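You operate a simulated robot arm through the tools that you are given. There is no shell and no other tool.

Carry out the task below with a simulated robot arm. There is one attempt and no reset: what you move stays moved.

Task
Put the ROOT bundle on the lift, push it back to the lip and crank the lift right down.
Fine: free the brake to crank and lock it again after; the other bundles stay.

The check looks at the end state, three seconds after you hand in, the way a careful person would. Anything else that was tipped, shoved, dropped, spilled or broken makes it a failure.

Robot
A 7-joint arm with a two-finger parallel gripper, fixed in place. Base frame: the origin is at the foot of the arm, x ahead of it, y to its left, z up; the work surface is at about z = 720. Units: mm, rad, N and s.
Its first joint turns from -2.601 to 2.601 rad. Payload 3.5 kg.
The tool frame sits at the grasp point between the pads (the TCP): z along the fingers, y along the line on which they close. The tips reach 23 mm beyond it. The gripper opens to 94 mm. The fingers are 38 mm wide and 10 mm thick; the gripper's body (54 by 96 mm) begins 39 mm behind the TCP.
Orientation is told as [roll, pitch, yaw] about the base's x, y, z axes, in that order, counted from this pose: with the fingers straight down and closing along the base's y, the tool's x points along the base's -x, its y along +y and its z along -z.

Tools
- The arm moves only by the tool nudge_tool. Its argument "targets" is text: rows parted by semicolons, each of 7 numbers parted by spaces: the shift along the tool's x, y, z in cm, then the turn, a rotation vector about the tool's x, y, z in rad, then the opening in per cent of the stroke, from 0 (shut) to 100 (fully open). In form: x y z ax ay az hand; .... A call has 1 to 20 rows; each row is the pose to reach, as a shift and turn from the pose commanded when the call began, along the tool's axes at that moment. Each row takes 0.2 s and may step no farther than 50 mm and 0.15 rad from the row before; otherwise, or with a gripper value out of range, the whole call is refused. A pose out of reach is approached as far as the arm can. The call stops where the force on the tool passes 90 N (or 10 N more than at its start, if that is more) or the arm is blocked; 0.2 s more then pass. Each finger travels about 153 mm/s and halts on what it meets, pressing with about 31 N; the grip force reading is that of the motor and also rises with nothing between the fingers. The clock runs only during rows and for 0.2 s after the last one: add rows that repeat a pose to give the fingers time. It gives the time, the measured TCP pose, the force on the tool (base axes), the opening and the grip force at its end, in the units of the frame above (readings bear some noise), with the torque about the TCP (base axes, N m) and any sound that the robot's microphone picked up.
- Cameras (640 x 400 px; columns grow to the right, rows downward): "scene" is fixed at [398.4, 647.9, 1271.4]; the picture's right is [-0.82, -0.57, 0.00], its down [-0.26, 0.38, -0.89] and it looks along [0.51, -0.73, -0.46] (base axes); focal length 360 px, centre (320, 200). "wrist" rides on the gripper at [86, 16, -74] in the tool frame; the picture's right is [-0.18, 0.98, 0.00], its down [-0.58, -0.11, -0.81] and it looks along [-0.79, -0.15, 0.59] (tool axes); focal length 243 px, centre (320, 200). There is no depth. A picture from a camera that has moved, and an enlarged one, comes with that camera's place and axes in the base frame and with its lens.
- get_image(camera): a new picture of that camera. No time passes.
- zoom(camera, box): a new picture of the part [left, top, right, bottom] of that camera's present view, enlarged. No time passes.
- sign_off(): hands the job in; it is judged then, once.

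Nothing tells you positions but the pictures and the camera data. Unless the task says otherwise, let go and move clear before handing in.

The tools are called after ">>>" as name(argument=value, ...) on one line, values as JSON. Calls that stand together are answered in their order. nudge_tool: Moves the arm, as the interface text tells. Its arguments: {"type":"object","properties":{"targets":{"type":"string"}},"required":["targets"]} The other tools are called the same way: get_image (camera) takes a picture; zoom (camera, box) takes an enlarged picture of a part of a camera's view; sign_off () hands the job in.

At the start:

```text
t: 0.0
position: [694.5, -407.9, 1000.1]
ee_rot: [0.0, 0.0, 0.001]
force: [-1.1, 0.5, -0.5]
ft_torque: [-0.02, -0.04, -0.02]
gripper_width: 94.1
finger_force: 0.0
```

scene: 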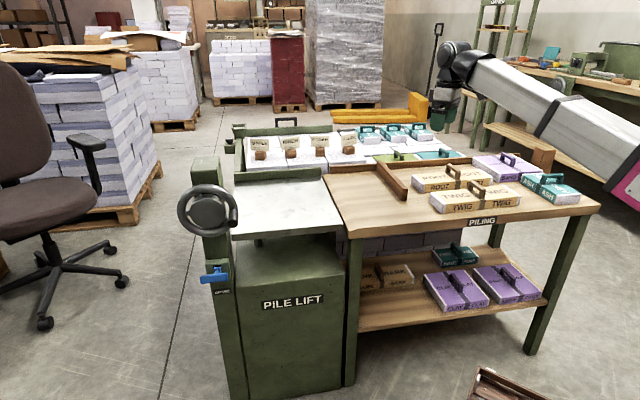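
wrist: 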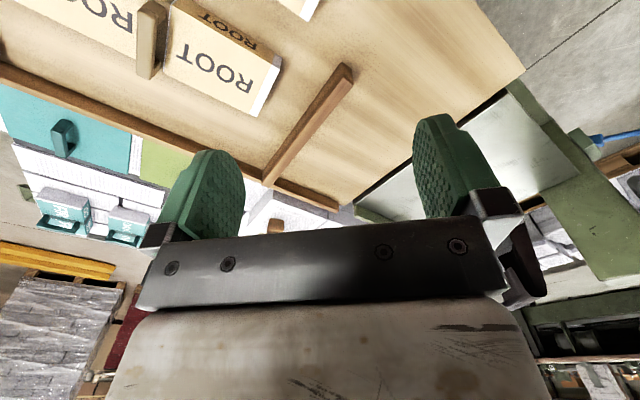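

I see a workbench labelled PILING with bundles (ROOT, TWIG, others), and a pile lift to the left with a handwheel and a blue brake lever. I'll look closer first.

>>> zoom(camera="scene", box=[160, 140, 360, 300])

>>> zoom(camera="scene", box=[380, 130, 620, 280])

>>> zoom(camera="scene", box=[220, 100, 460, 200])

>>> zoom(camera="wrist", box=[0, 0, 640, 240])

>>> zoom(camera="scene", box=[190, 250, 290, 310])

```text
2.50 times, centred on (260, 220) of scene
camera zoom: at [398.4, 647.9, 1271.4], right [-0.82, -0.57, 0.0], down [-0.26, 0.38, -0.89], along [0.51, -0.73, -0.46], focal length 901 px, centre (470, 150)
```

zoom: 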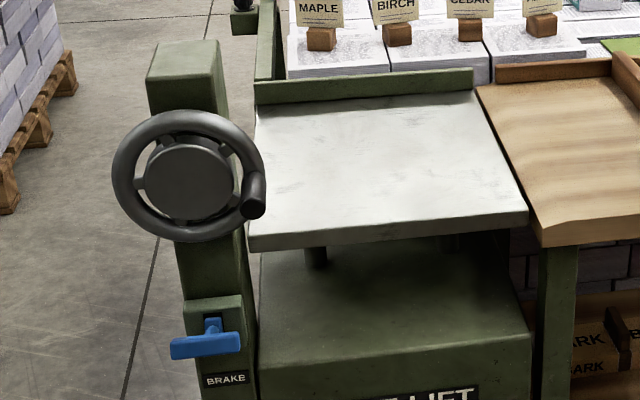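

```text
2.67 times, centred on (500, 205) of scene
camera zoom: at [398.4, 647.9, 1271.4], right [-0.82, -0.57, 0.0], down [-0.26, 0.38, -0.89], along [0.51, -0.73, -0.46], focal length 961 px, centre (-160, 187)
```

zoom: 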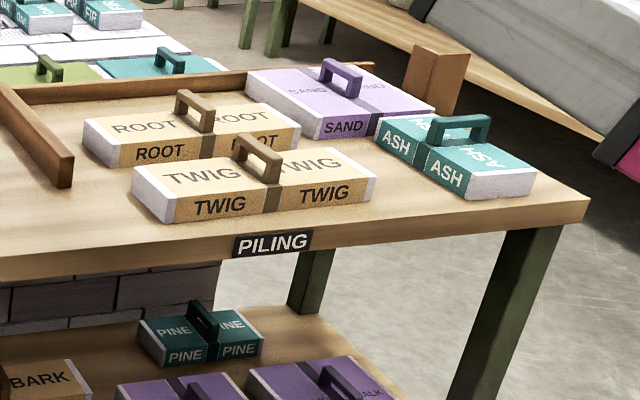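

```text
2.67 times, centred on (340, 150) of scene
camera zoom: at [398.4, 647.9, 1271.4], right [-0.82, -0.57, 0.0], down [-0.26, 0.38, -0.89], along [0.51, -0.73, -0.46], focal length 961 px, centre (267, 333)
```

zoom: 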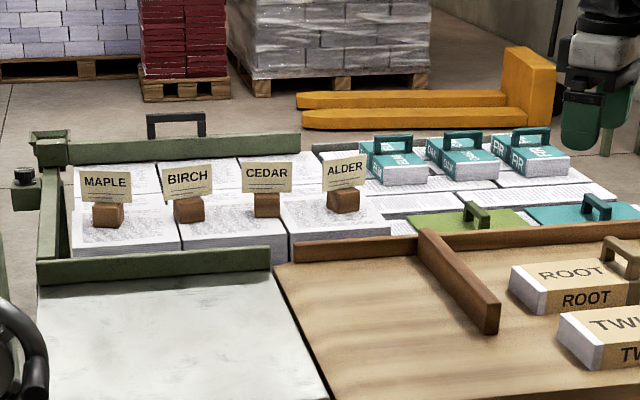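

```text
1.00 times, centred on (320, 120) of wrist (not enlarged: the box is as wide or as high as the picture)
camera zoom: at [606.0, -392.2, 1075.5], right [0.18, 0.98, 0.0], down [0.58, -0.11, 0.81], along [0.79, -0.15, -0.59], focal length 243 px, centre (320, 280)
```

zoom: 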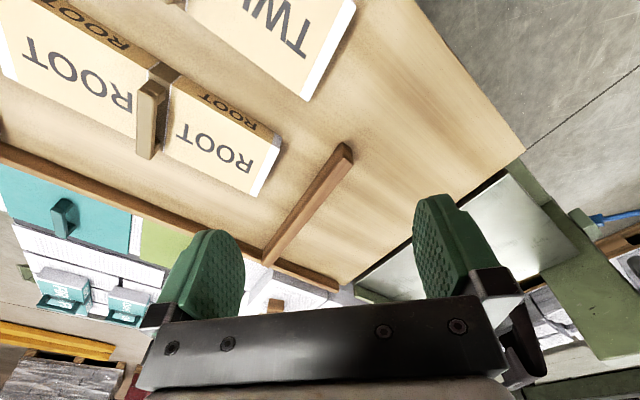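

```text
6.40 times, centred on (240, 280) of scene
camera zoom: at [398.4, 647.9, 1271.4], right [-0.82, -0.57, 0.0], down [-0.26, 0.38, -0.89], along [0.51, -0.73, -0.46], focal length 2306 px, centre (832, -312)
```

zoom: 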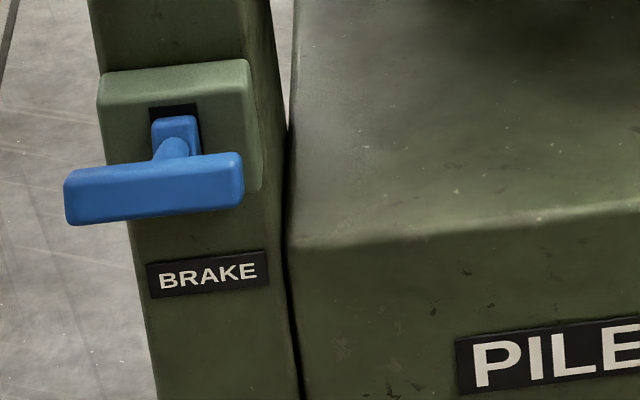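

The bench front runs at about 45° in the base frame. I take ROOT to be near (680, -597), with the lift plate at table height to its left and the wheel and brake on the far-left post. I'll turn the gripper to square with the bench and look at ROOT from the wrist.

>>> nudge_tool(targets="1.7 -1.7 0 0 0 0.13 100; 3.4 -3.4 0 0 0 0.26 100; 5 -5 0 0 0 0.39 100; 6.7 -6.7 0 0 0 0.52 100; 8.4 -8.4 0 0 0 0.655 100; 10 -10.1 0 0 0 0.785 100; 10 -10.1 0 0 0 0.785 100")

>>> get_image(camera="wrist")

>>> get_image(camera="scene")

```text
t: 1.6
position: [594.6, -508.4, 1001.0]
ee_rot: [-0.001, 0.0, -0.787]
force: [-0.2, 0.4, 0.3]
ft_torque: [0.03, 0.01, 0.02]
gripper_width: 94.2
finger_force: 0.0
```

```text
taken
camera wrist: at [542.5, -435.1, 1076.0], right [0.83, 0.56, 0.0], down [0.33, -0.49, 0.81], along [0.45, -0.67, -0.59], focal length 243 px, centre (320, 200)
```

wrist: 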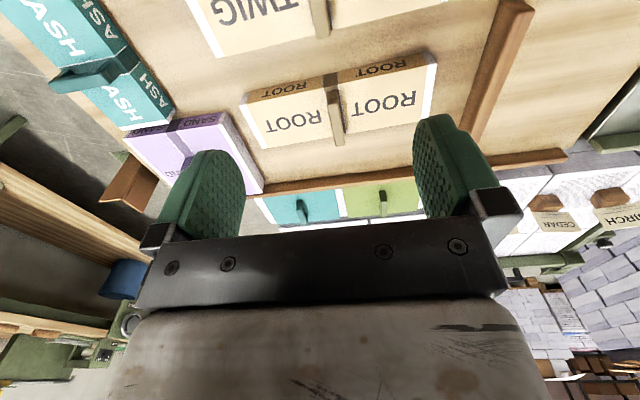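

```text
taken
```

scene: 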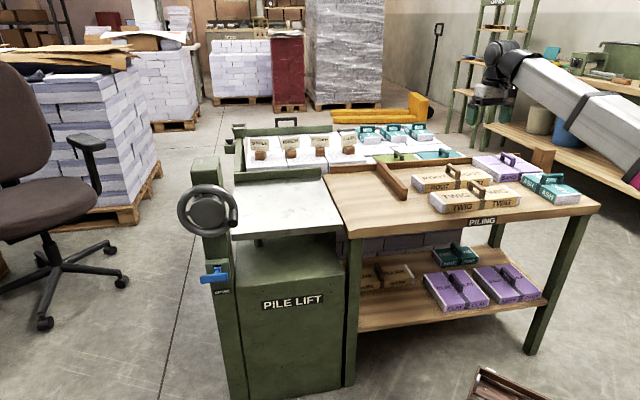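

>>> zoom(camera="wrist", box=[220, 40, 460, 190])

>>> zoom(camera="scene", box=[400, 150, 540, 220])

```text
2.67 times, centred on (340, 115) of wrist
camera zoom: at [542.5, -435.1, 1076.0], right [0.83, 0.56, 0.0], down [0.33, -0.49, 0.81], along [0.45, -0.67, -0.59], focal length 647 px, centre (267, 427)
```

zoom: 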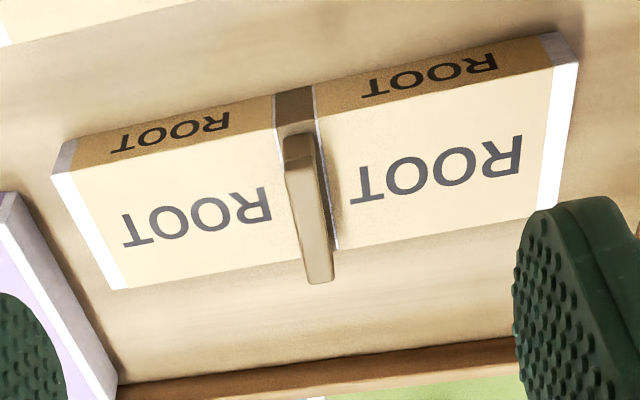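

```text
4.57 times, centred on (470, 185) of scene
camera zoom: at [398.4, 647.9, 1271.4], right [-0.82, -0.57, 0.0], down [-0.26, 0.38, -0.89], along [0.51, -0.73, -0.46], focal length 1648 px, centre (-366, 269)
```

zoom: 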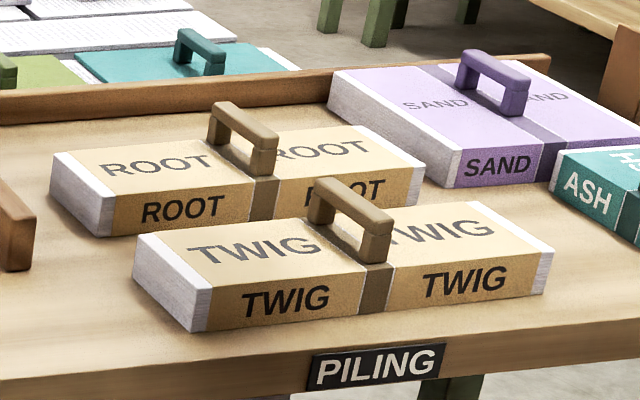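

ROOT measures about 266 x 86 x 33 mm, with a handle bar that runs front to back and tops out near z 790. I'll tilt the tool about 25° outward to get more reach at the lift, then hover over the handle and check alignment.

>>> nudge_tool(targets="-3 0 2 0 -0.11 0 100; -6 -0.1 5 0 -0.22 0 100; -9 -0.2 8 0 -0.33 0 100; -12.6 -0.35 11 0 -0.436 0 100; -12.6 -0.35 11 0 -0.436 0 100")

>>> get_image(camera="wrist")

>>> zoom(camera="scene", box=[400, 110, 540, 220])

```text
t: 2.8
position: [683.2, -603.2, 891.1]
ee_rot: [0.001, -0.438, -0.788]
force: [0.5, -0.2, 0.2]
ft_torque: [-0.03, 0.05, 0.0]
gripper_width: 93.9
finger_force: 0.0
```

```text
taken
camera wrist: at [614.8, -513.8, 920.8], right [0.81, 0.58, 0.08], down [0.05, -0.21, 0.98], along [0.58, -0.79, -0.2], focal length 243 px, centre (320, 200)
```

wrist: 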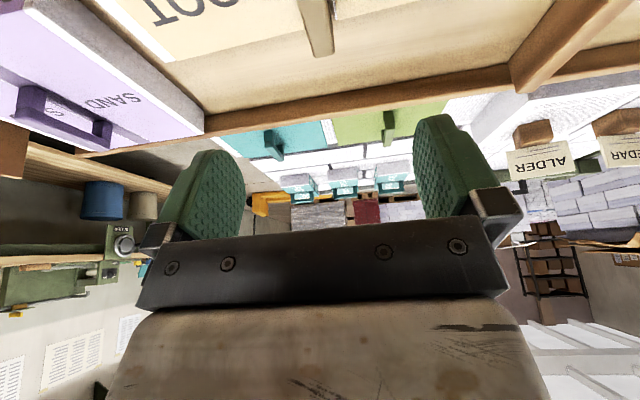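

```text
3.64 times, centred on (470, 165) of scene
camera zoom: at [398.4, 647.9, 1271.4], right [-0.82, -0.57, 0.0], down [-0.26, 0.38, -0.89], along [0.51, -0.73, -0.46], focal length 1310 px, centre (-226, 327)
```

zoom: 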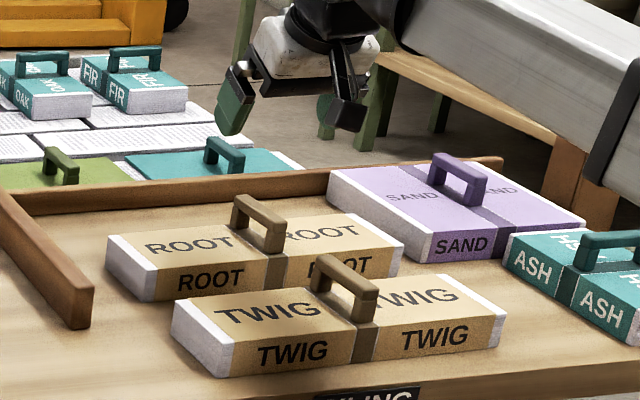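

The handle lines up with the gripper's midline. I'll lower straight down around the bar, then close.

>>> nudge_tool(targets="1.0 0.05 2.0 0 0 0 100; 2.0 0.1 4.0 0 0 0 100; 3.0 0.15 5.9 0 0 0 100; 4.0 0.2 7.9 0 0 0 100; 4.76 0.2 9.36 0 0 0 100; 4.76 0.2 9.36 0 0 0 100")

>>> zoom(camera="scene", box=[400, 130, 520, 220])

>>> get_image(camera="wrist")

```text
t: 4.2
position: [680.3, -596.0, 786.0]
ee_rot: [0.001, -0.438, -0.784]
force: [-1.0, 0.3, -0.2]
ft_torque: [0.0, -0.02, 0.01]
gripper_width: 94.0
finger_force: 0.0
```

```text
4.44 times, centred on (460, 175) of scene
camera zoom: at [398.4, 647.9, 1271.4], right [-0.82, -0.57, 0.0], down [-0.26, 0.38, -0.89], along [0.51, -0.73, -0.46], focal length 1602 px, centre (-302, 311)
```

zoom: 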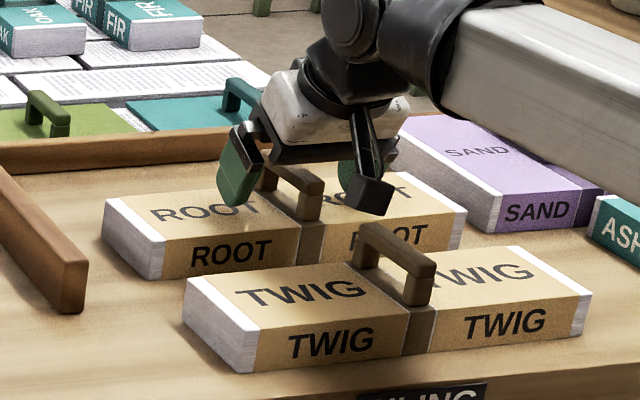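

```text
taken
camera wrist: at [612.0, -507.2, 816.7], right [0.81, 0.58, 0.08], down [0.05, -0.21, 0.98], along [0.58, -0.79, -0.2], focal length 243 px, centre (320, 200)
```

wrist: 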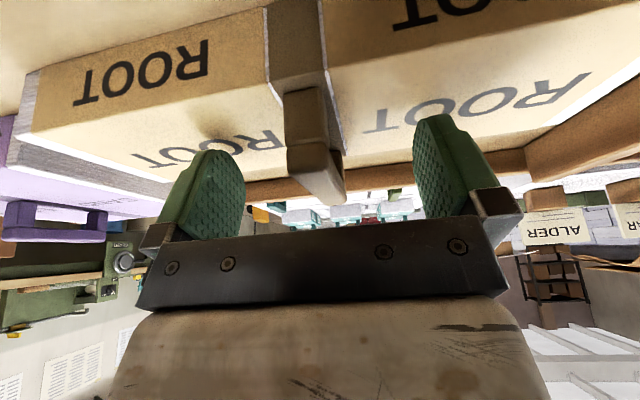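

>>> nudge_tool(targets="0 0 0 0 0 0 50; 0 0 0 0 0 0 0; 0 0 0 0 0 0 0; 0 0 0 0 0 0 0; 0 0 0 0 0 0 0")

>>> get_image(camera="wrist")

>>> zoom(camera="scene", box=[400, 130, 520, 220])

```text
t: 5.4
position: [679.8, -595.2, 787.1]
ee_rot: [0.0, -0.437, -0.785]
force: [1.1, 1.0, 1.4]
ft_torque: [-0.03, 0.0, 0.18]
gripper_width: 16.0
finger_force: 30.8
```

```text
taken
camera wrist: at [612.1, -507.1, 816.9], right [0.81, 0.58, 0.08], down [0.05, -0.21, 0.98], along [0.58, -0.79, -0.2], focal length 243 px, centre (320, 200)
```

wrist: 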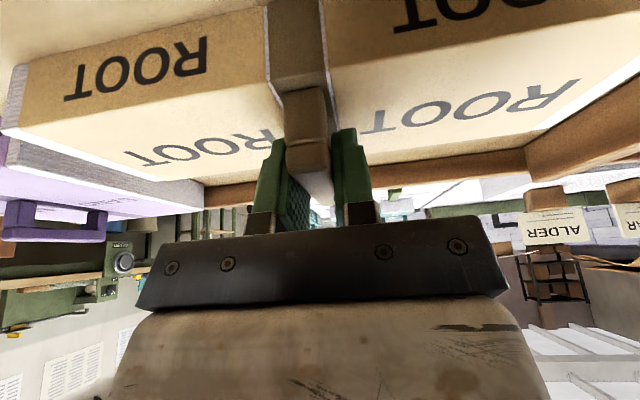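

```text
4.44 times, centred on (460, 175) of scene
camera zoom: at [398.4, 647.9, 1271.4], right [-0.82, -0.57, 0.0], down [-0.26, 0.38, -0.89], along [0.51, -0.73, -0.46], focal length 1602 px, centre (-302, 311)
```

zoom: 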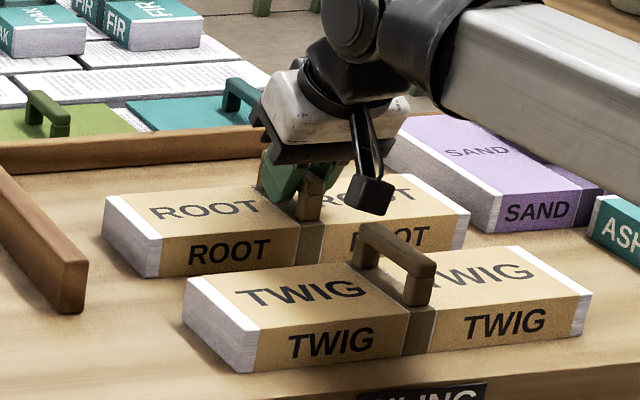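

ROOT's handle is gripped at 16 mm. I'll lift it straight up.

>>> nudge_tool(targets="-0.42 0 -0.91 0 0 0 0; -0.85 0 -1.81 0 0 0 0; -1.69 0 -3.62 0 0 0 0; -2.54 0 -5.44 0 0 0 0; -3.38 0 -7.25 0 0 0 0; -4.23 0 -9.06 0 0 0 0; -5.07 0 -10.87 0 0 0 0; -5.07 0 -10.87 0 0 0 0")

>>> get_image(camera="scene")

>>> get_image(camera="wrist")

```text
t: 7.2
position: [680.0, -595.8, 906.6]
ee_rot: [0.002, -0.436, -0.785]
force: [-0.3, 0.1, -3.9]
ft_torque: [0.01, 0.01, -0.02]
gripper_width: 16.0
finger_force: 31.0
```

```text
taken
```

scene: 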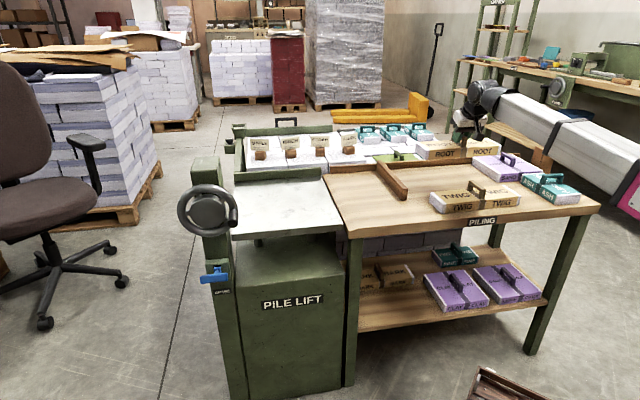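

```text
taken
camera wrist: at [612.0, -507.2, 937.6], right [0.81, 0.58, 0.08], down [0.05, -0.21, 0.98], along [0.58, -0.79, -0.2], focal length 243 px, centre (320, 200)
```

wrist: 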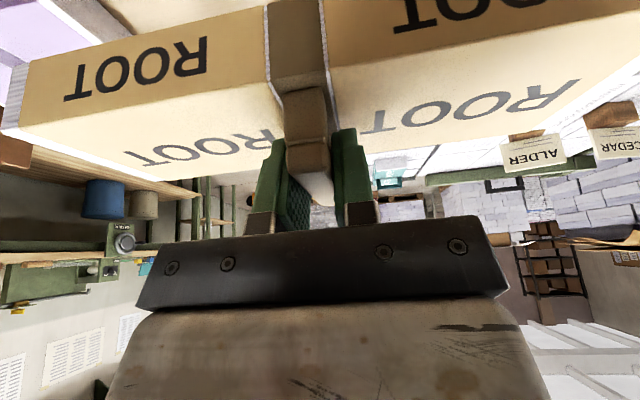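

ROOT hangs level and weighs about 0.4 kg. I'll carry it left over the divider toward the lift plate, clear of everything.

>>> nudge_tool(targets="0.45 1.5 -0.21 0 0 0 0; 1.36 4 -0.63 0 0 0 0; 2.27 8 -1.06 0 0 0 0; 3.17 12 -1.48 0 0 0 0; 4.08 16 -1.9 0 0 0 0; 4.98 20 -2.32 0 0 0 0; 5.89 24 -2.75 0 0 0 0; 6.8 28 -3.17 0 0 0 0; 7.7 32 -3.59 0 0 0 0; 8.6 36 -4.0 0 0 0 0; 9.06 40 -4.23 0 0 0 0; 9.06 43 -4.23 0 0 0 0; 9.06 44 -4.23 0 0 0 0; 9.06 44 -4.23 0 0 0 0")

>>> get_image(camera="scene")

>>> get_image(camera="wrist")

```text
t: 10.2
position: [919.2, -214.9, 905.9]
ee_rot: [-0.001, -0.437, -0.785]
force: [-0.4, 0.4, -3.7]
ft_torque: [0.02, 0.02, -0.03]
gripper_width: 15.8
finger_force: 31.0
```

```text
taken
```

scene: 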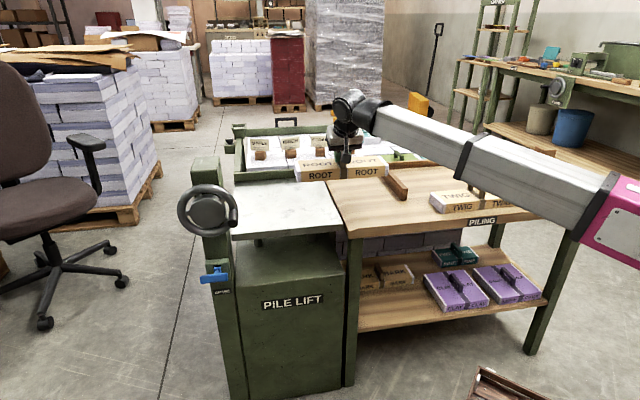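

```text
taken
camera wrist: at [851.3, -124.8, 936.7], right [0.81, 0.58, 0.08], down [0.05, -0.21, 0.98], along [0.58, -0.79, -0.2], focal length 243 px, centre (320, 200)
```

wrist: 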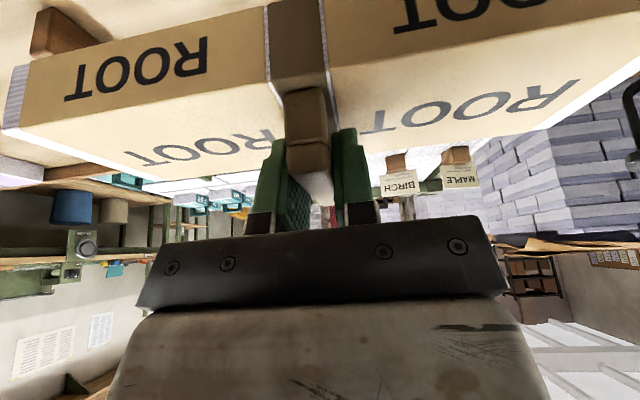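

>>> nudge_tool(targets="0 2 0 0 0 0 0; 0 6 0 0 0 0 0; 0 10 0 0 0 0 0; 0 14 0 0 0 0 0; 0 16.5 0 0 0 0 0; 0 17 0 0 0 0 0; 0 17 0 0 0 0 0")

>>> get_image(camera="scene")

>>> get_image(camera="wrist")

```text
t: 11.8
position: [1039.2, -94.6, 905.6]
ee_rot: [-0.001, -0.436, -0.786]
force: [-0.6, -0.1, -3.5]
ft_torque: [0.02, -0.02, 0.01]
gripper_width: 16.3
finger_force: 30.8
```

```text
taken
```

scene: 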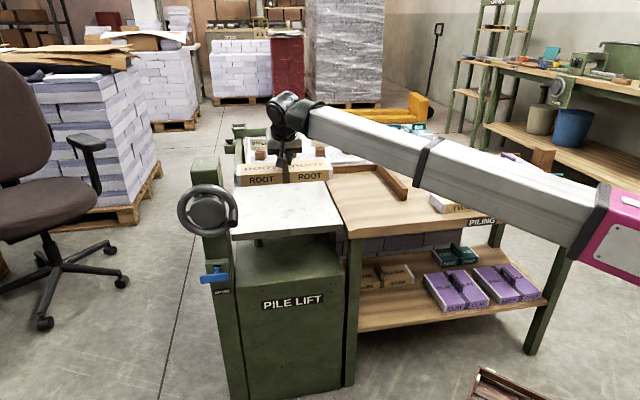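

```text
taken
camera wrist: at [971.6, -5.9, 936.2], right [0.81, 0.58, 0.08], down [0.05, -0.21, 0.98], along [0.58, -0.79, -0.2], focal length 243 px, centre (320, 200)
```

wrist: 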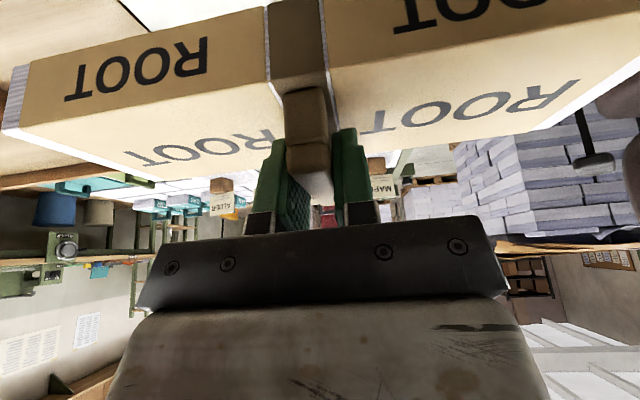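

The arm reaches this spot easily with the tilt. I'll lower ROOT to just above the plate, keeping it clear of the table edge, and check.

>>> nudge_tool(targets="0.85 0 1.81 0 0 0 0; 1.69 0 3.62 0 0 0 0; 2.54 0 5.44 0 0 0 0; 3.38 0 7.25 0 0 0 0; 4.23 0 9.06 0 0 0 0; 4.23 0 9.06 0 0 0 0")

>>> zoom(camera="scene", box=[200, 130, 360, 250])

>>> get_image(camera="wrist")

```text
t: 13.2
position: [1042.6, -96.3, 804.1]
ee_rot: [0.0, -0.437, -0.784]
force: [0.5, 0.3, -3.7]
ft_torque: [0.05, 0.01, -0.04]
gripper_width: 16.0
finger_force: 30.9
```

```text
3.33 times, centred on (280, 190) of scene
camera zoom: at [398.4, 647.9, 1271.4], right [-0.82, -0.57, 0.0], down [-0.26, 0.38, -0.89], along [0.51, -0.73, -0.46], focal length 1201 px, centre (453, 233)
```

zoom: 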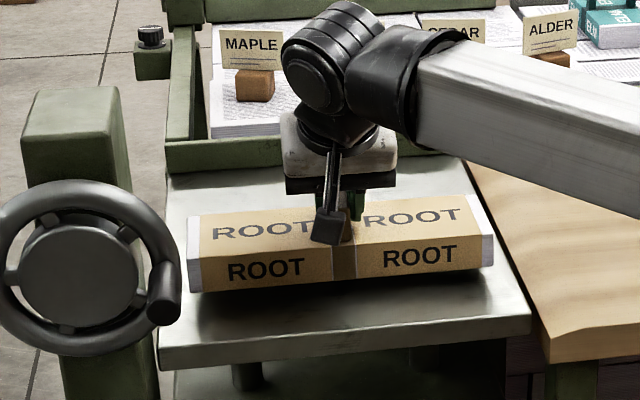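

```text
taken
camera wrist: at [973.7, -7.1, 834.8], right [0.81, 0.58, 0.08], down [0.05, -0.21, 0.98], along [0.58, -0.79, -0.2], focal length 243 px, centre (320, 200)
```

wrist: 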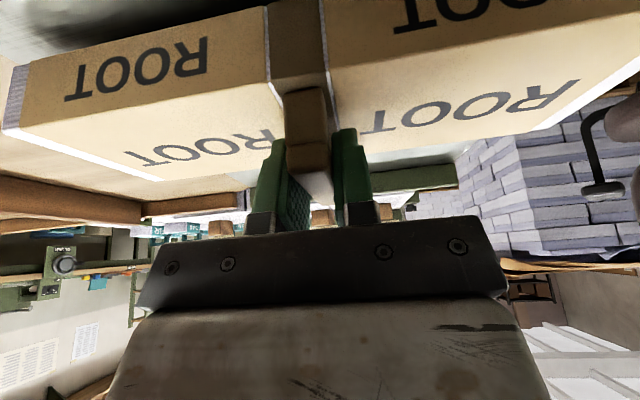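

ROOT sits nicely over the plate. While still holding it about 15 mm up, I'll try carrying it back toward the lip.

>>> nudge_tool(targets="-1.8 0 0.85 0 0 0 0; -3.62 0 1.69 0 0 0 0; -5.44 0 2.54 0 0 0 0; -7.25 0 3.38 0 0 0 0; -9.06 0 4.23 0 0 0 0; -9.06 0 4.23 0 0 0 0")

>>> zoom(camera="scene", box=[200, 130, 360, 250])

>>> get_image(camera="wrist")

```text
t: 14.6
position: [1111.7, -165.6, 804.4]
ee_rot: [0.0, -0.437, -0.785]
force: [0.4, 0.5, -4.3]
ft_torque: [0.02, 0.02, 0.0]
gripper_width: 15.7
finger_force: 30.9
```

```text
3.33 times, centred on (280, 190) of scene
camera zoom: at [398.4, 647.9, 1271.4], right [-0.82, -0.57, 0.0], down [-0.26, 0.38, -0.89], along [0.51, -0.73, -0.46], focal length 1201 px, centre (453, 233)
```

zoom: 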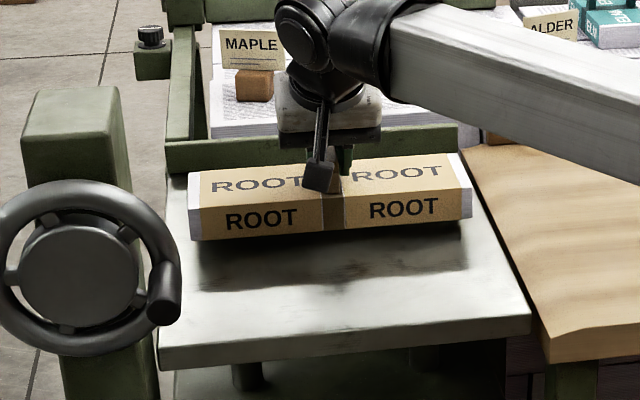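

```text
taken
camera wrist: at [1043.7, -76.8, 835.8], right [0.81, 0.58, 0.08], down [0.05, -0.21, 0.98], along [0.58, -0.79, -0.2], focal length 243 px, centre (320, 200)
```

wrist: 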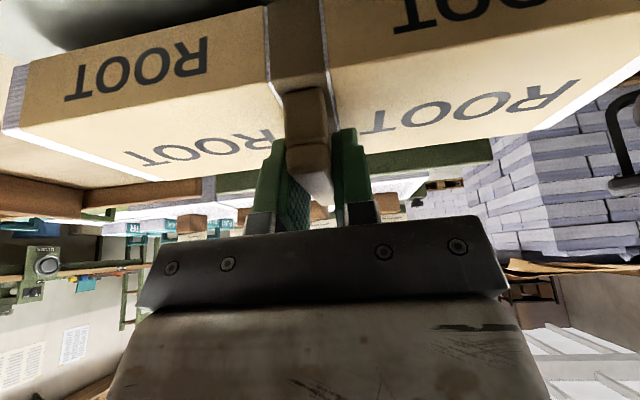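

>>> nudge_tool(targets="-1.8 0 0.85 0 0 0 0; -3.62 0 1.69 0 0 0 0; -5.44 0 2.54 0 0 0 0; -6.34 0 2.96 0 0 0 0; -6.34 0 2.96 0 0 0 0")

>>> zoom(camera="scene", box=[200, 130, 360, 250])

>>> get_image(camera="wrist")

```text
t: 15.8
position: [1161.9, -214.8, 805.0]
ee_rot: [0.0, -0.436, -0.786]
force: [0.3, -0.2, -3.5]
ft_torque: [0.03, 0.01, 0.0]
gripper_width: 16.2
finger_force: 30.2
```

```text
3.33 times, centred on (280, 190) of scene
camera zoom: at [398.4, 647.9, 1271.4], right [-0.82, -0.57, 0.0], down [-0.26, 0.38, -0.89], along [0.51, -0.73, -0.46], focal length 1201 px, centre (453, 233)
```

zoom: 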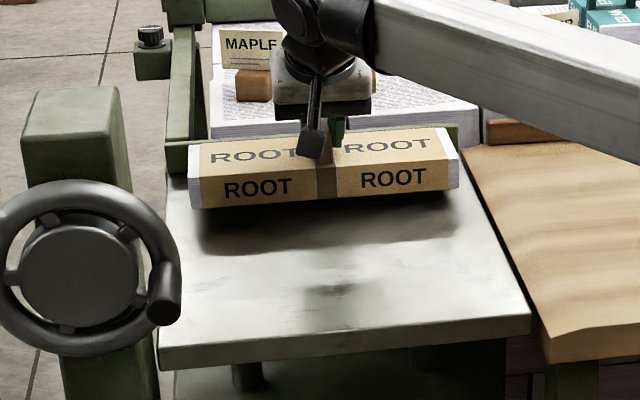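

```text
taken
camera wrist: at [1093.3, -125.7, 836.7], right [0.81, 0.58, 0.08], down [0.05, -0.21, 0.98], along [0.58, -0.79, -0.2], focal length 243 px, centre (320, 200)
```

wrist: 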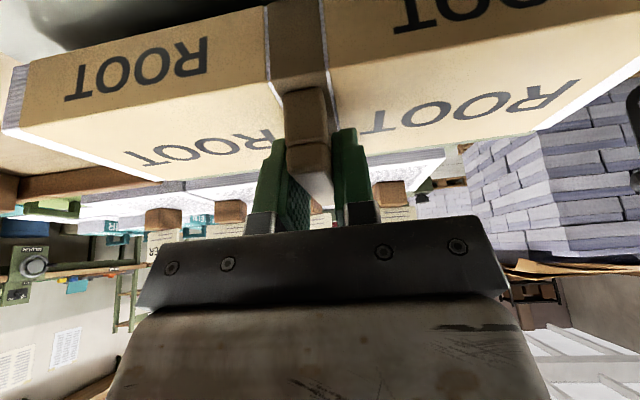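

ROOT is about 50 mm short of the lip. I'll set it down on the plate first.

>>> nudge_tool(targets="0.25 0 0.54 0 0 0 0; 0.51 0 1.09 0 0 0 0; 0.7 0 1.5 0 0 0 0; 0.7 0 1.5 0 0 0 0")

>>> zoom(camera="scene", box=[220, 140, 340, 220])

```text
t: 16.8
position: [1161.5, -215.7, 789.5]
ee_rot: [-0.001, -0.436, -0.786]
force: [0.6, -0.1, -4.5]
ft_torque: [0.02, 0.03, 0.0]
gripper_width: 15.6
finger_force: 31.6
```

```text
5.00 times, centred on (280, 180) of scene
camera zoom: at [398.4, 647.9, 1271.4], right [-0.82, -0.57, 0.0], down [-0.26, 0.38, -0.89], along [0.51, -0.73, -0.46], focal length 1802 px, centre (520, 300)
```

zoom: 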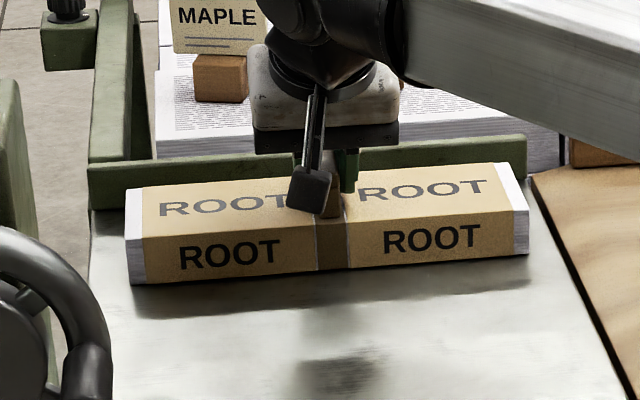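

>>> nudge_tool(targets="0.085 0 0.18 0 0 0 0; 0.085 0 0.18 0 0 0 0")

>>> nudge_tool(targets="0.085 0 0.18 0 0 0 0; 0.085 0 0.18 0 0 0 0")

>>> nudge_tool(targets="0.085 0 0.18 0 0 0 0; 0.085 0 0.18 0 0 0 0")

```text
t: 17.4
position: [1160.3, -215.3, 787.1]
ee_rot: [0.001, -0.438, -0.785]
force: [-0.2, 0.3, -0.3]
ft_torque: [-0.09, -0.04, 0.04]
gripper_width: 15.8
finger_force: 31.6
```

```text
t: 18.0
position: [1159.4, -215.3, 788.3]
ee_rot: [0.002, -0.44, -0.784]
force: [0.5, 1.5, 22.6]
ft_torque: [0.46, 0.5, -0.03]
gripper_width: 15.9
finger_force: 31.4
```

```text
t: 18.6
position: [1162.0, -214.7, 786.0]
ee_rot: [0.001, -0.44, -0.788]
force: [2.5, 0.6, 40.1]
ft_torque: [0.11, 0.15, -0.02]
gripper_width: 15.6
finger_force: 31.0
```

It's in contact with the plate. I'll relieve the pressure and slide it back toward the lip.

>>> nudge_tool(targets="-0.17 0 -0.36 0 0 0 0; -1.07 0 0.06 0 0 0 0; -1.98 0 0.48 0 0 0 0; -2.89 0 0.91 0 0 0 0; -2.89 0 0.91 0 0 0 0")

>>> zoom(camera="scene", box=[220, 140, 340, 220])

```text
t: 19.8
position: [1180.4, -235.6, 787.7]
ee_rot: [0.0, -0.437, -0.785]
force: [0.6, -0.1, -4.4]
ft_torque: [0.05, -0.01, -0.02]
gripper_width: 15.9
finger_force: 31.3
```

```text
5.00 times, centred on (280, 180) of scene
camera zoom: at [398.4, 647.9, 1271.4], right [-0.82, -0.57, 0.0], down [-0.26, 0.38, -0.89], along [0.51, -0.73, -0.46], focal length 1802 px, centre (520, 300)
```

zoom: 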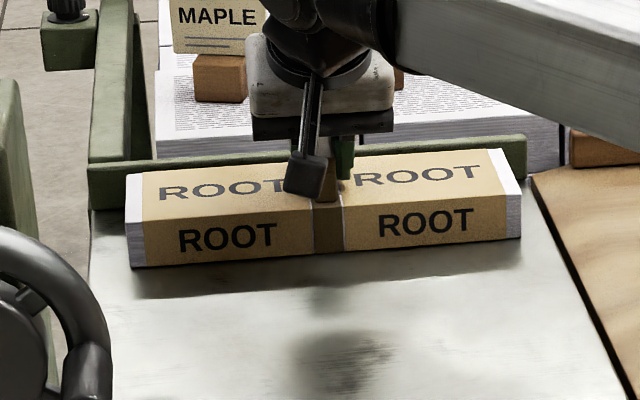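

>>> nudge_tool(targets="-0.45 0 0.21 0 0 0 0; -0.9 0 0.42 0 0 0 0; -0.9 0 0.42 0 0 0 0")

>>> nudge_tool(targets="-0.27 0 0.13 0 0 0 0; -0.54 0 0.25 0 0 0 0; -0.54 0 0.25 0 0 0 0")

>>> zoom(camera="scene", box=[220, 140, 340, 220])

```text
t: 20.6
position: [1187.4, -243.2, 788.4]
ee_rot: [-0.001, -0.436, -0.785]
force: [-0.2, 0.2, -3.7]
ft_torque: [0.01, 0.06, -0.01]
gripper_width: 15.9
finger_force: 31.1
```

```text
t: 21.4
position: [1191.5, -248.5, 787.4]
ee_rot: [-0.001, -0.435, -0.786]
force: [-4.6, 3.0, -3.1]
ft_torque: [0.13, 0.18, -0.03]
gripper_width: 15.6
finger_force: 31.2
```

```text
5.00 times, centred on (280, 180) of scene
camera zoom: at [398.4, 647.9, 1271.4], right [-0.82, -0.57, 0.0], down [-0.26, 0.38, -0.89], along [0.51, -0.73, -0.46], focal length 1802 px, centre (520, 300)
```

zoom: 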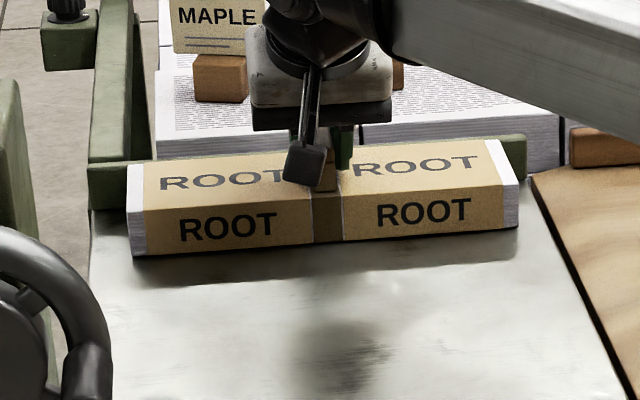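

It has touched the lip: there's a backward reaction of about 5 N. I'll press a touch more, set it fully down and open the fingers.

>>> nudge_tool(targets="0.06 0 0.13 0 0 0 0; -0.12 0 0.22 0 0 0 0; -0.12 0 0.22 0 0 0 0; -0.12 0 0.22 0 0 0 0")

>>> zoom(camera="scene", box=[220, 140, 340, 220])

```text
t: 22.4
position: [1193.4, -248.2, 786.4]
ee_rot: [0.0, -0.435, -0.785]
force: [-22.3, 15.8, 5.6]
ft_torque: [0.14, 0.16, -0.09]
gripper_width: 16.0
finger_force: 31.2
```

```text
5.00 times, centred on (280, 180) of scene
camera zoom: at [398.4, 647.9, 1271.4], right [-0.82, -0.57, 0.0], down [-0.26, 0.38, -0.89], along [0.51, -0.73, -0.46], focal length 1802 px, centre (520, 300)
```

zoom: 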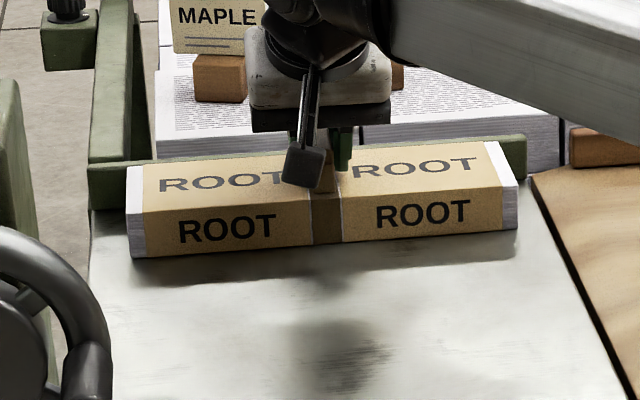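

>>> nudge_tool(targets="0.2 0 -0.1 0 0 0 20; 0.2 0 -0.1 0 0 0 50; 0.2 0 -0.1 0 0 0 60; 0.2 0 -0.1 0 0 0 60")

>>> get_image(camera="wrist")

>>> zoom(camera="scene", box=[220, 140, 340, 220])

```text
t: 23.4
position: [1193.2, -247.9, 785.8]
ee_rot: [0.001, -0.437, -0.785]
force: [-0.2, -0.1, 0.5]
ft_torque: [0.0, 0.01, -0.01]
gripper_width: 56.4
finger_force: 0.0
```

```text
taken
camera wrist: at [1125.0, -158.5, 816.8], right [0.81, 0.58, 0.08], down [0.05, -0.21, 0.98], along [0.58, -0.79, -0.2], focal length 243 px, centre (320, 200)
```

wrist: 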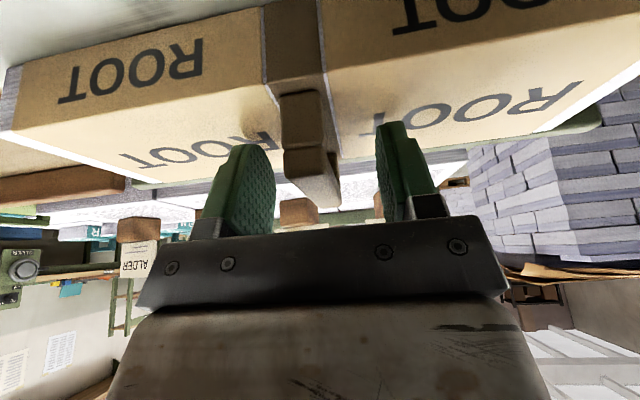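

```text
5.00 times, centred on (280, 180) of scene
camera zoom: at [398.4, 647.9, 1271.4], right [-0.82, -0.57, 0.0], down [-0.26, 0.38, -0.89], along [0.51, -0.73, -0.46], focal length 1802 px, centre (520, 300)
```

zoom: 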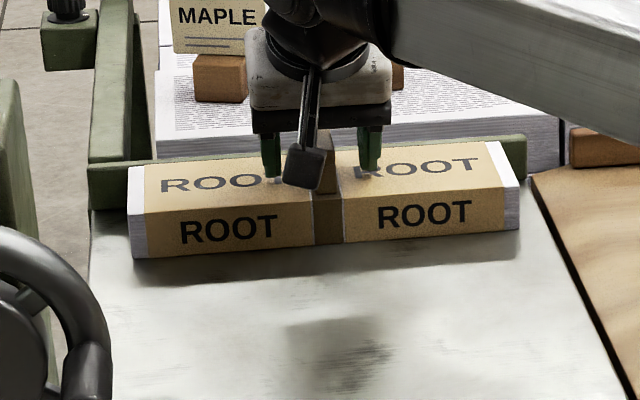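

ROOT is released, flat against the lip. I'll back off upward and then toward the front.

>>> nudge_tool(targets="-0.85 0 -1.81 0 0 0 60; -2.1 0 -4.5 0 0 0 60; -3.4 0 -7.25 0 0 0 60; -4.7 0 -10 0 0 0 60; -5.5 0 -11.8 0 0 0 60; -2.5 0 -13.2 0 0 0 60; 1.1 0 -14.9 0 0 0 60; 4.7 0 -16.6 0 0 0 60; 8.3 0 -18.3 0 0 0 60; 11.9 0 -20 0 0 0 60; 11.9 0 -20 0 0 0 60")

>>> get_image(camera="scene")

>>> get_image(camera="wrist")

```text
t: 25.8
position: [1055.9, -110.6, 916.7]
ee_rot: [0.0, -0.436, -0.786]
force: [0.2, -1.0, -0.8]
ft_torque: [-0.01, -0.01, 0.02]
gripper_width: 56.7
finger_force: 0.1
```

```text
taken
```

scene: 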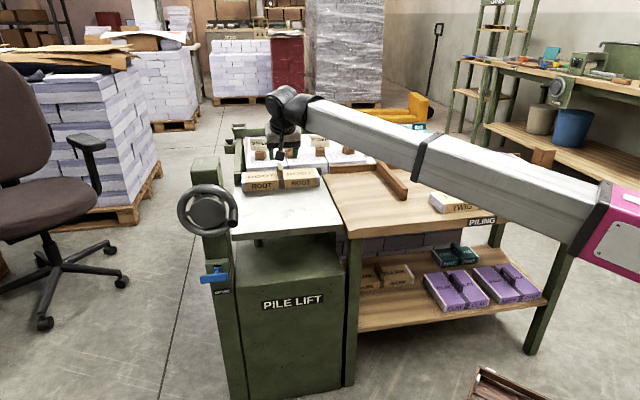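

```text
taken
camera wrist: at [987.5, -21.5, 946.9], right [0.81, 0.58, 0.08], down [0.05, -0.21, 0.98], along [0.58, -0.79, -0.2], focal length 243 px, centre (320, 200)
```

wrist: 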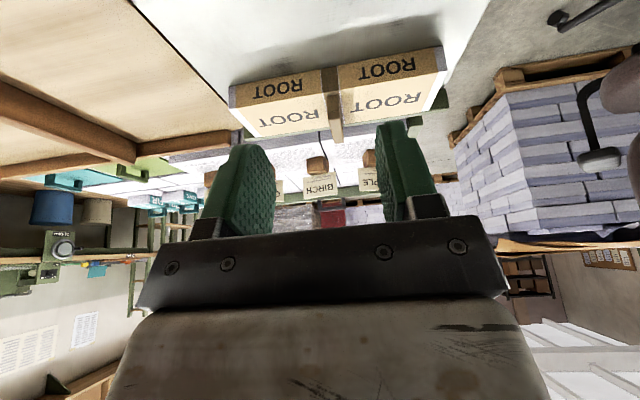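

ROOT stays against the lip. Next I'll bring the hand around to the front of the lift so the wrist camera can see the wheel and brake.

>>> nudge_tool(targets="2.2 0 -1.0 0 0 0 60; 6.5 0 -3.0 0 0 0 60; 10.9 0 -5.1 0 0 0 60; 15.3 0 -7.1 0 0 0 60; 19.6 0 -9.2 0 0 0 60; 24 0 -11.2 0 0 0 60; 28.3 0 -13.2 0 0 0 60; 32.6 0 -15.3 0 0 0 60; 35.8 0 -16.7 0 0 0 60; 36.4 4.5 -15.4 0 0 0 60; 37 9 -14 0 0 0 60; 37.6 13.5 -12.6 0 0 0 60; 38.3 18 -11.3 0 0 0 60; 38.3 18 -11.3 0 0 0 60")

>>> get_image(camera="scene")

>>> get_image(camera="wrist")

```text
t: 28.8
position: [905.9, 294.4, 859.9]
ee_rot: [0.0, -0.437, -0.783]
force: [0.0, -0.2, 0.3]
ft_torque: [0.0, -0.02, -0.01]
gripper_width: 56.3
finger_force: 0.0
```

```text
taken
```

scene: 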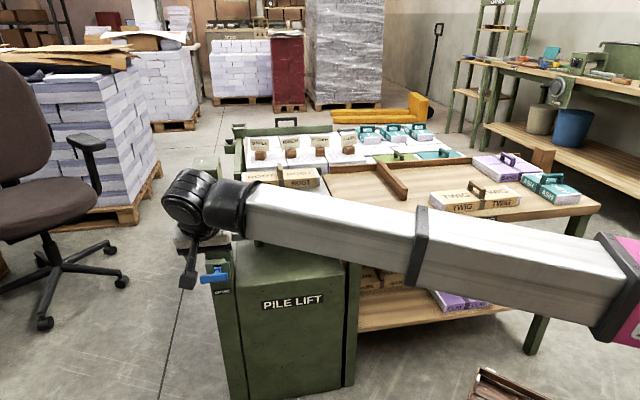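

```text
taken
camera wrist: at [838.1, 384.8, 890.9], right [0.81, 0.58, 0.08], down [0.05, -0.21, 0.98], along [0.58, -0.79, -0.2], focal length 243 px, centre (320, 200)
```

wrist: 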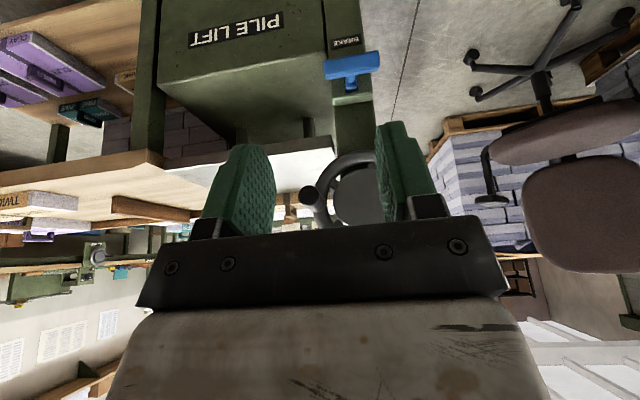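

>>> zoom(camera="wrist", box=[260, 20, 440, 130])

>>> zoom(camera="wrist", box=[260, 130, 440, 240])

```text
3.56 times, centred on (350, 75) of wrist
camera zoom: at [838.1, 384.8, 890.9], right [0.81, 0.58, 0.08], down [0.05, -0.21, 0.98], along [0.58, -0.79, -0.2], focal length 863 px, centre (213, 644)
```

zoom: 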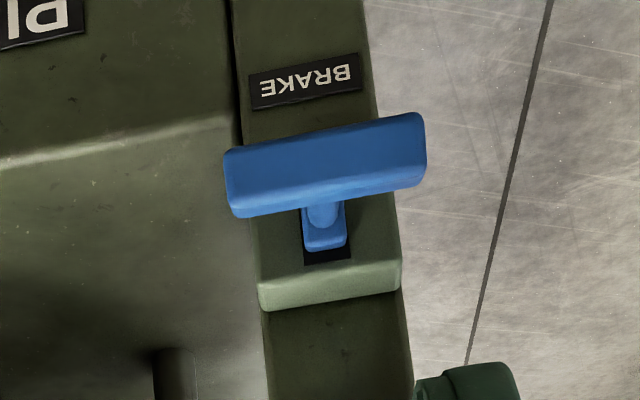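

```text
3.56 times, centred on (350, 185) of wrist
camera zoom: at [838.1, 384.8, 890.9], right [0.81, 0.58, 0.08], down [0.05, -0.21, 0.98], along [0.58, -0.79, -0.2], focal length 863 px, centre (213, 253)
```

zoom: 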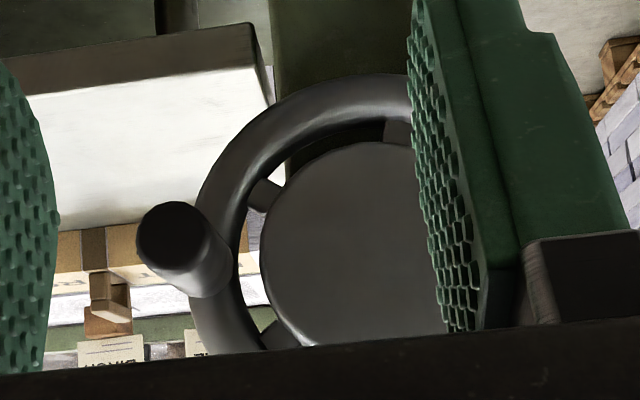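

The brake T-bar sits low on the post. The wheel's knob sticks out toward me at about (s 813, t 577, z 833) in bench coordinates. I'll raise the hand for an unobstructed view of the wheel.

>>> nudge_tool(targets="-1.7 0 -3.6 0 0 0 0; -3.4 0 -7.25 0 0 0 0; -5.07 0 -10.87 0 0 0 0; -5.07 0 -10.87 0 0 0 0")

>>> get_image(camera="wrist")

>>> zoom(camera="wrist", box=[240, 0, 480, 150])

>>> zoom(camera="scene", box=[160, 150, 260, 310])

```text
t: 29.8
position: [903.7, 296.6, 980.4]
ee_rot: [0.0, -0.437, -0.784]
force: [-0.3, -0.3, -0.1]
ft_torque: [-0.06, 0.03, 0.0]
gripper_width: 0.0
finger_force: 30.9
```

```text
taken
camera wrist: at [837.1, 385.4, 1010.8], right [0.81, 0.58, 0.08], down [0.05, -0.21, 0.98], along [0.58, -0.79, -0.2], focal length 243 px, centre (320, 200)
```

wrist: 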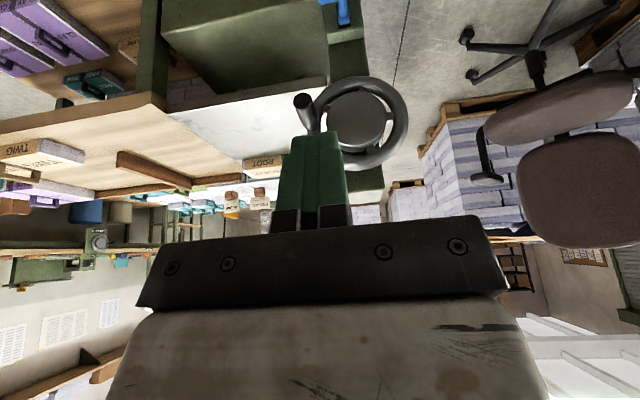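

```text
2.67 times, centred on (360, 75) of wrist
camera zoom: at [837.1, 385.4, 1010.8], right [0.81, 0.58, 0.08], down [0.05, -0.21, 0.98], along [0.58, -0.79, -0.2], focal length 647 px, centre (213, 533)
```

zoom: 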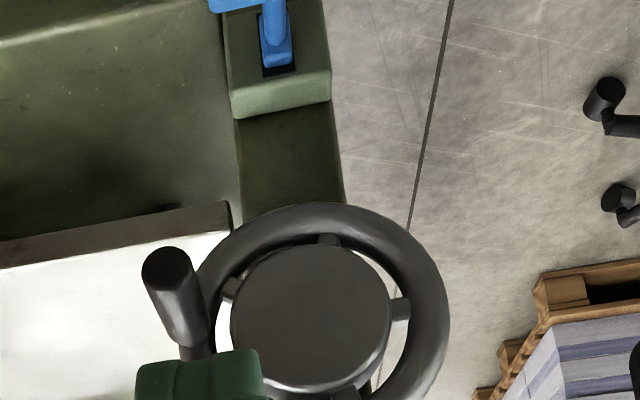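

```text
2.50 times, centred on (210, 230) of scene
camera zoom: at [398.4, 647.9, 1271.4], right [-0.82, -0.57, 0.0], down [-0.26, 0.38, -0.89], along [0.51, -0.73, -0.46], focal length 901 px, centre (595, 125)
```

zoom: 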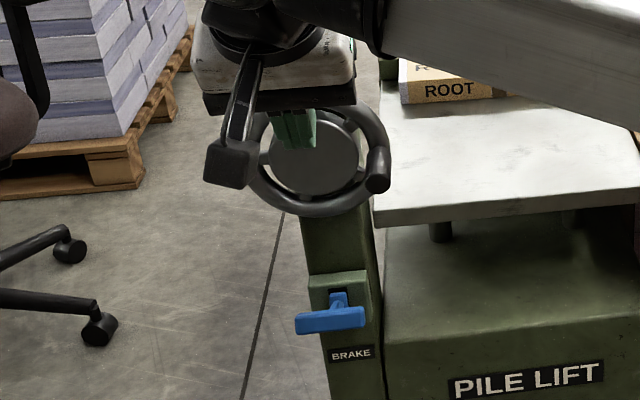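

The knob is about 70 mm long, at the 3 o'clock position with a crank radius of about 63 mm. Next I'll drop lower for a level look at the brake.

>>> nudge_tool(targets="1.9 -1.5 4.0 0 0 0 0; 3.8 -3 8.1 0 0 0 0; 5.7 -4.5 12.2 0 0 0 0; 7.6 -6 16.3 0 0 0 0; 9.5 -7.5 20.4 0 0 0 0; 11 -9 23.6 0 0 0 0; 11 -9 23.6 0 0 0 0")

>>> get_image(camera="wrist")

>>> get_image(camera="scene")

```text
t: 31.4
position: [841.1, 226.5, 719.4]
ee_rot: [-0.001, -0.436, -0.784]
force: [0.9, -0.5, 0.4]
ft_torque: [-0.02, -0.02, 0.0]
gripper_width: 0.0
finger_force: 31.4
```

```text
taken
camera wrist: at [773.2, 317.3, 749.5], right [0.81, 0.58, 0.08], down [0.05, -0.21, 0.98], along [0.58, -0.79, -0.2], focal length 243 px, centre (320, 200)
```

wrist: 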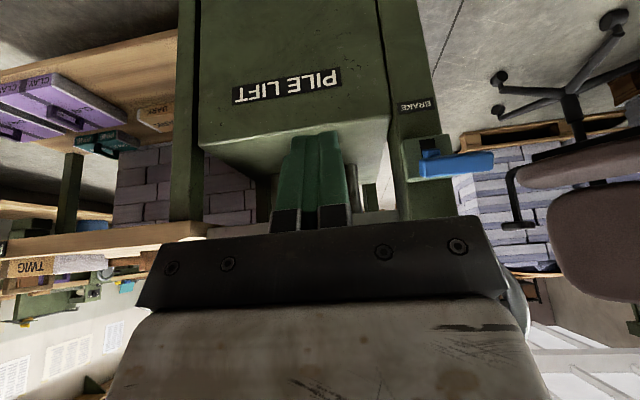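

```text
taken
```

scene: 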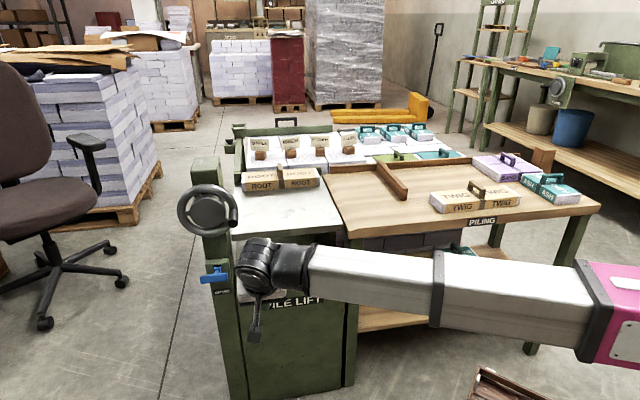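

>>> zoom(camera="wrist", box=[380, 80, 520, 220])

>>> zoom(camera="scene", box=[170, 240, 260, 310])

```text
2.86 times, centred on (450, 150) of wrist
camera zoom: at [773.2, 317.3, 749.5], right [0.81, 0.58, 0.08], down [0.05, -0.21, 0.98], along [0.58, -0.79, -0.2], focal length 693 px, centre (-51, 343)
```

zoom: 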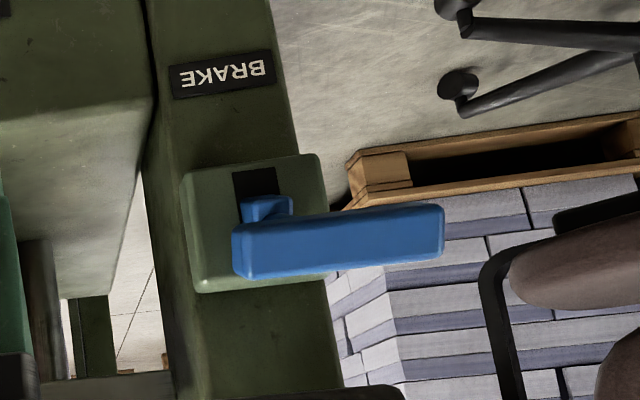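

```text
5.71 times, centred on (215, 275) of scene
camera zoom: at [398.4, 647.9, 1271.4], right [-0.82, -0.57, 0.0], down [-0.26, 0.38, -0.89], along [0.51, -0.73, -0.46], focal length 2059 px, centre (920, -229)
```

zoom: 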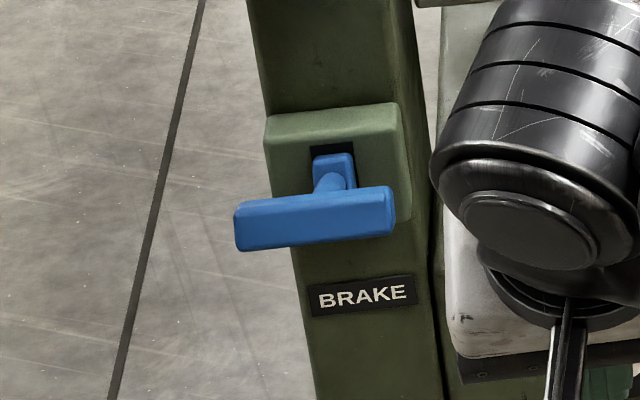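

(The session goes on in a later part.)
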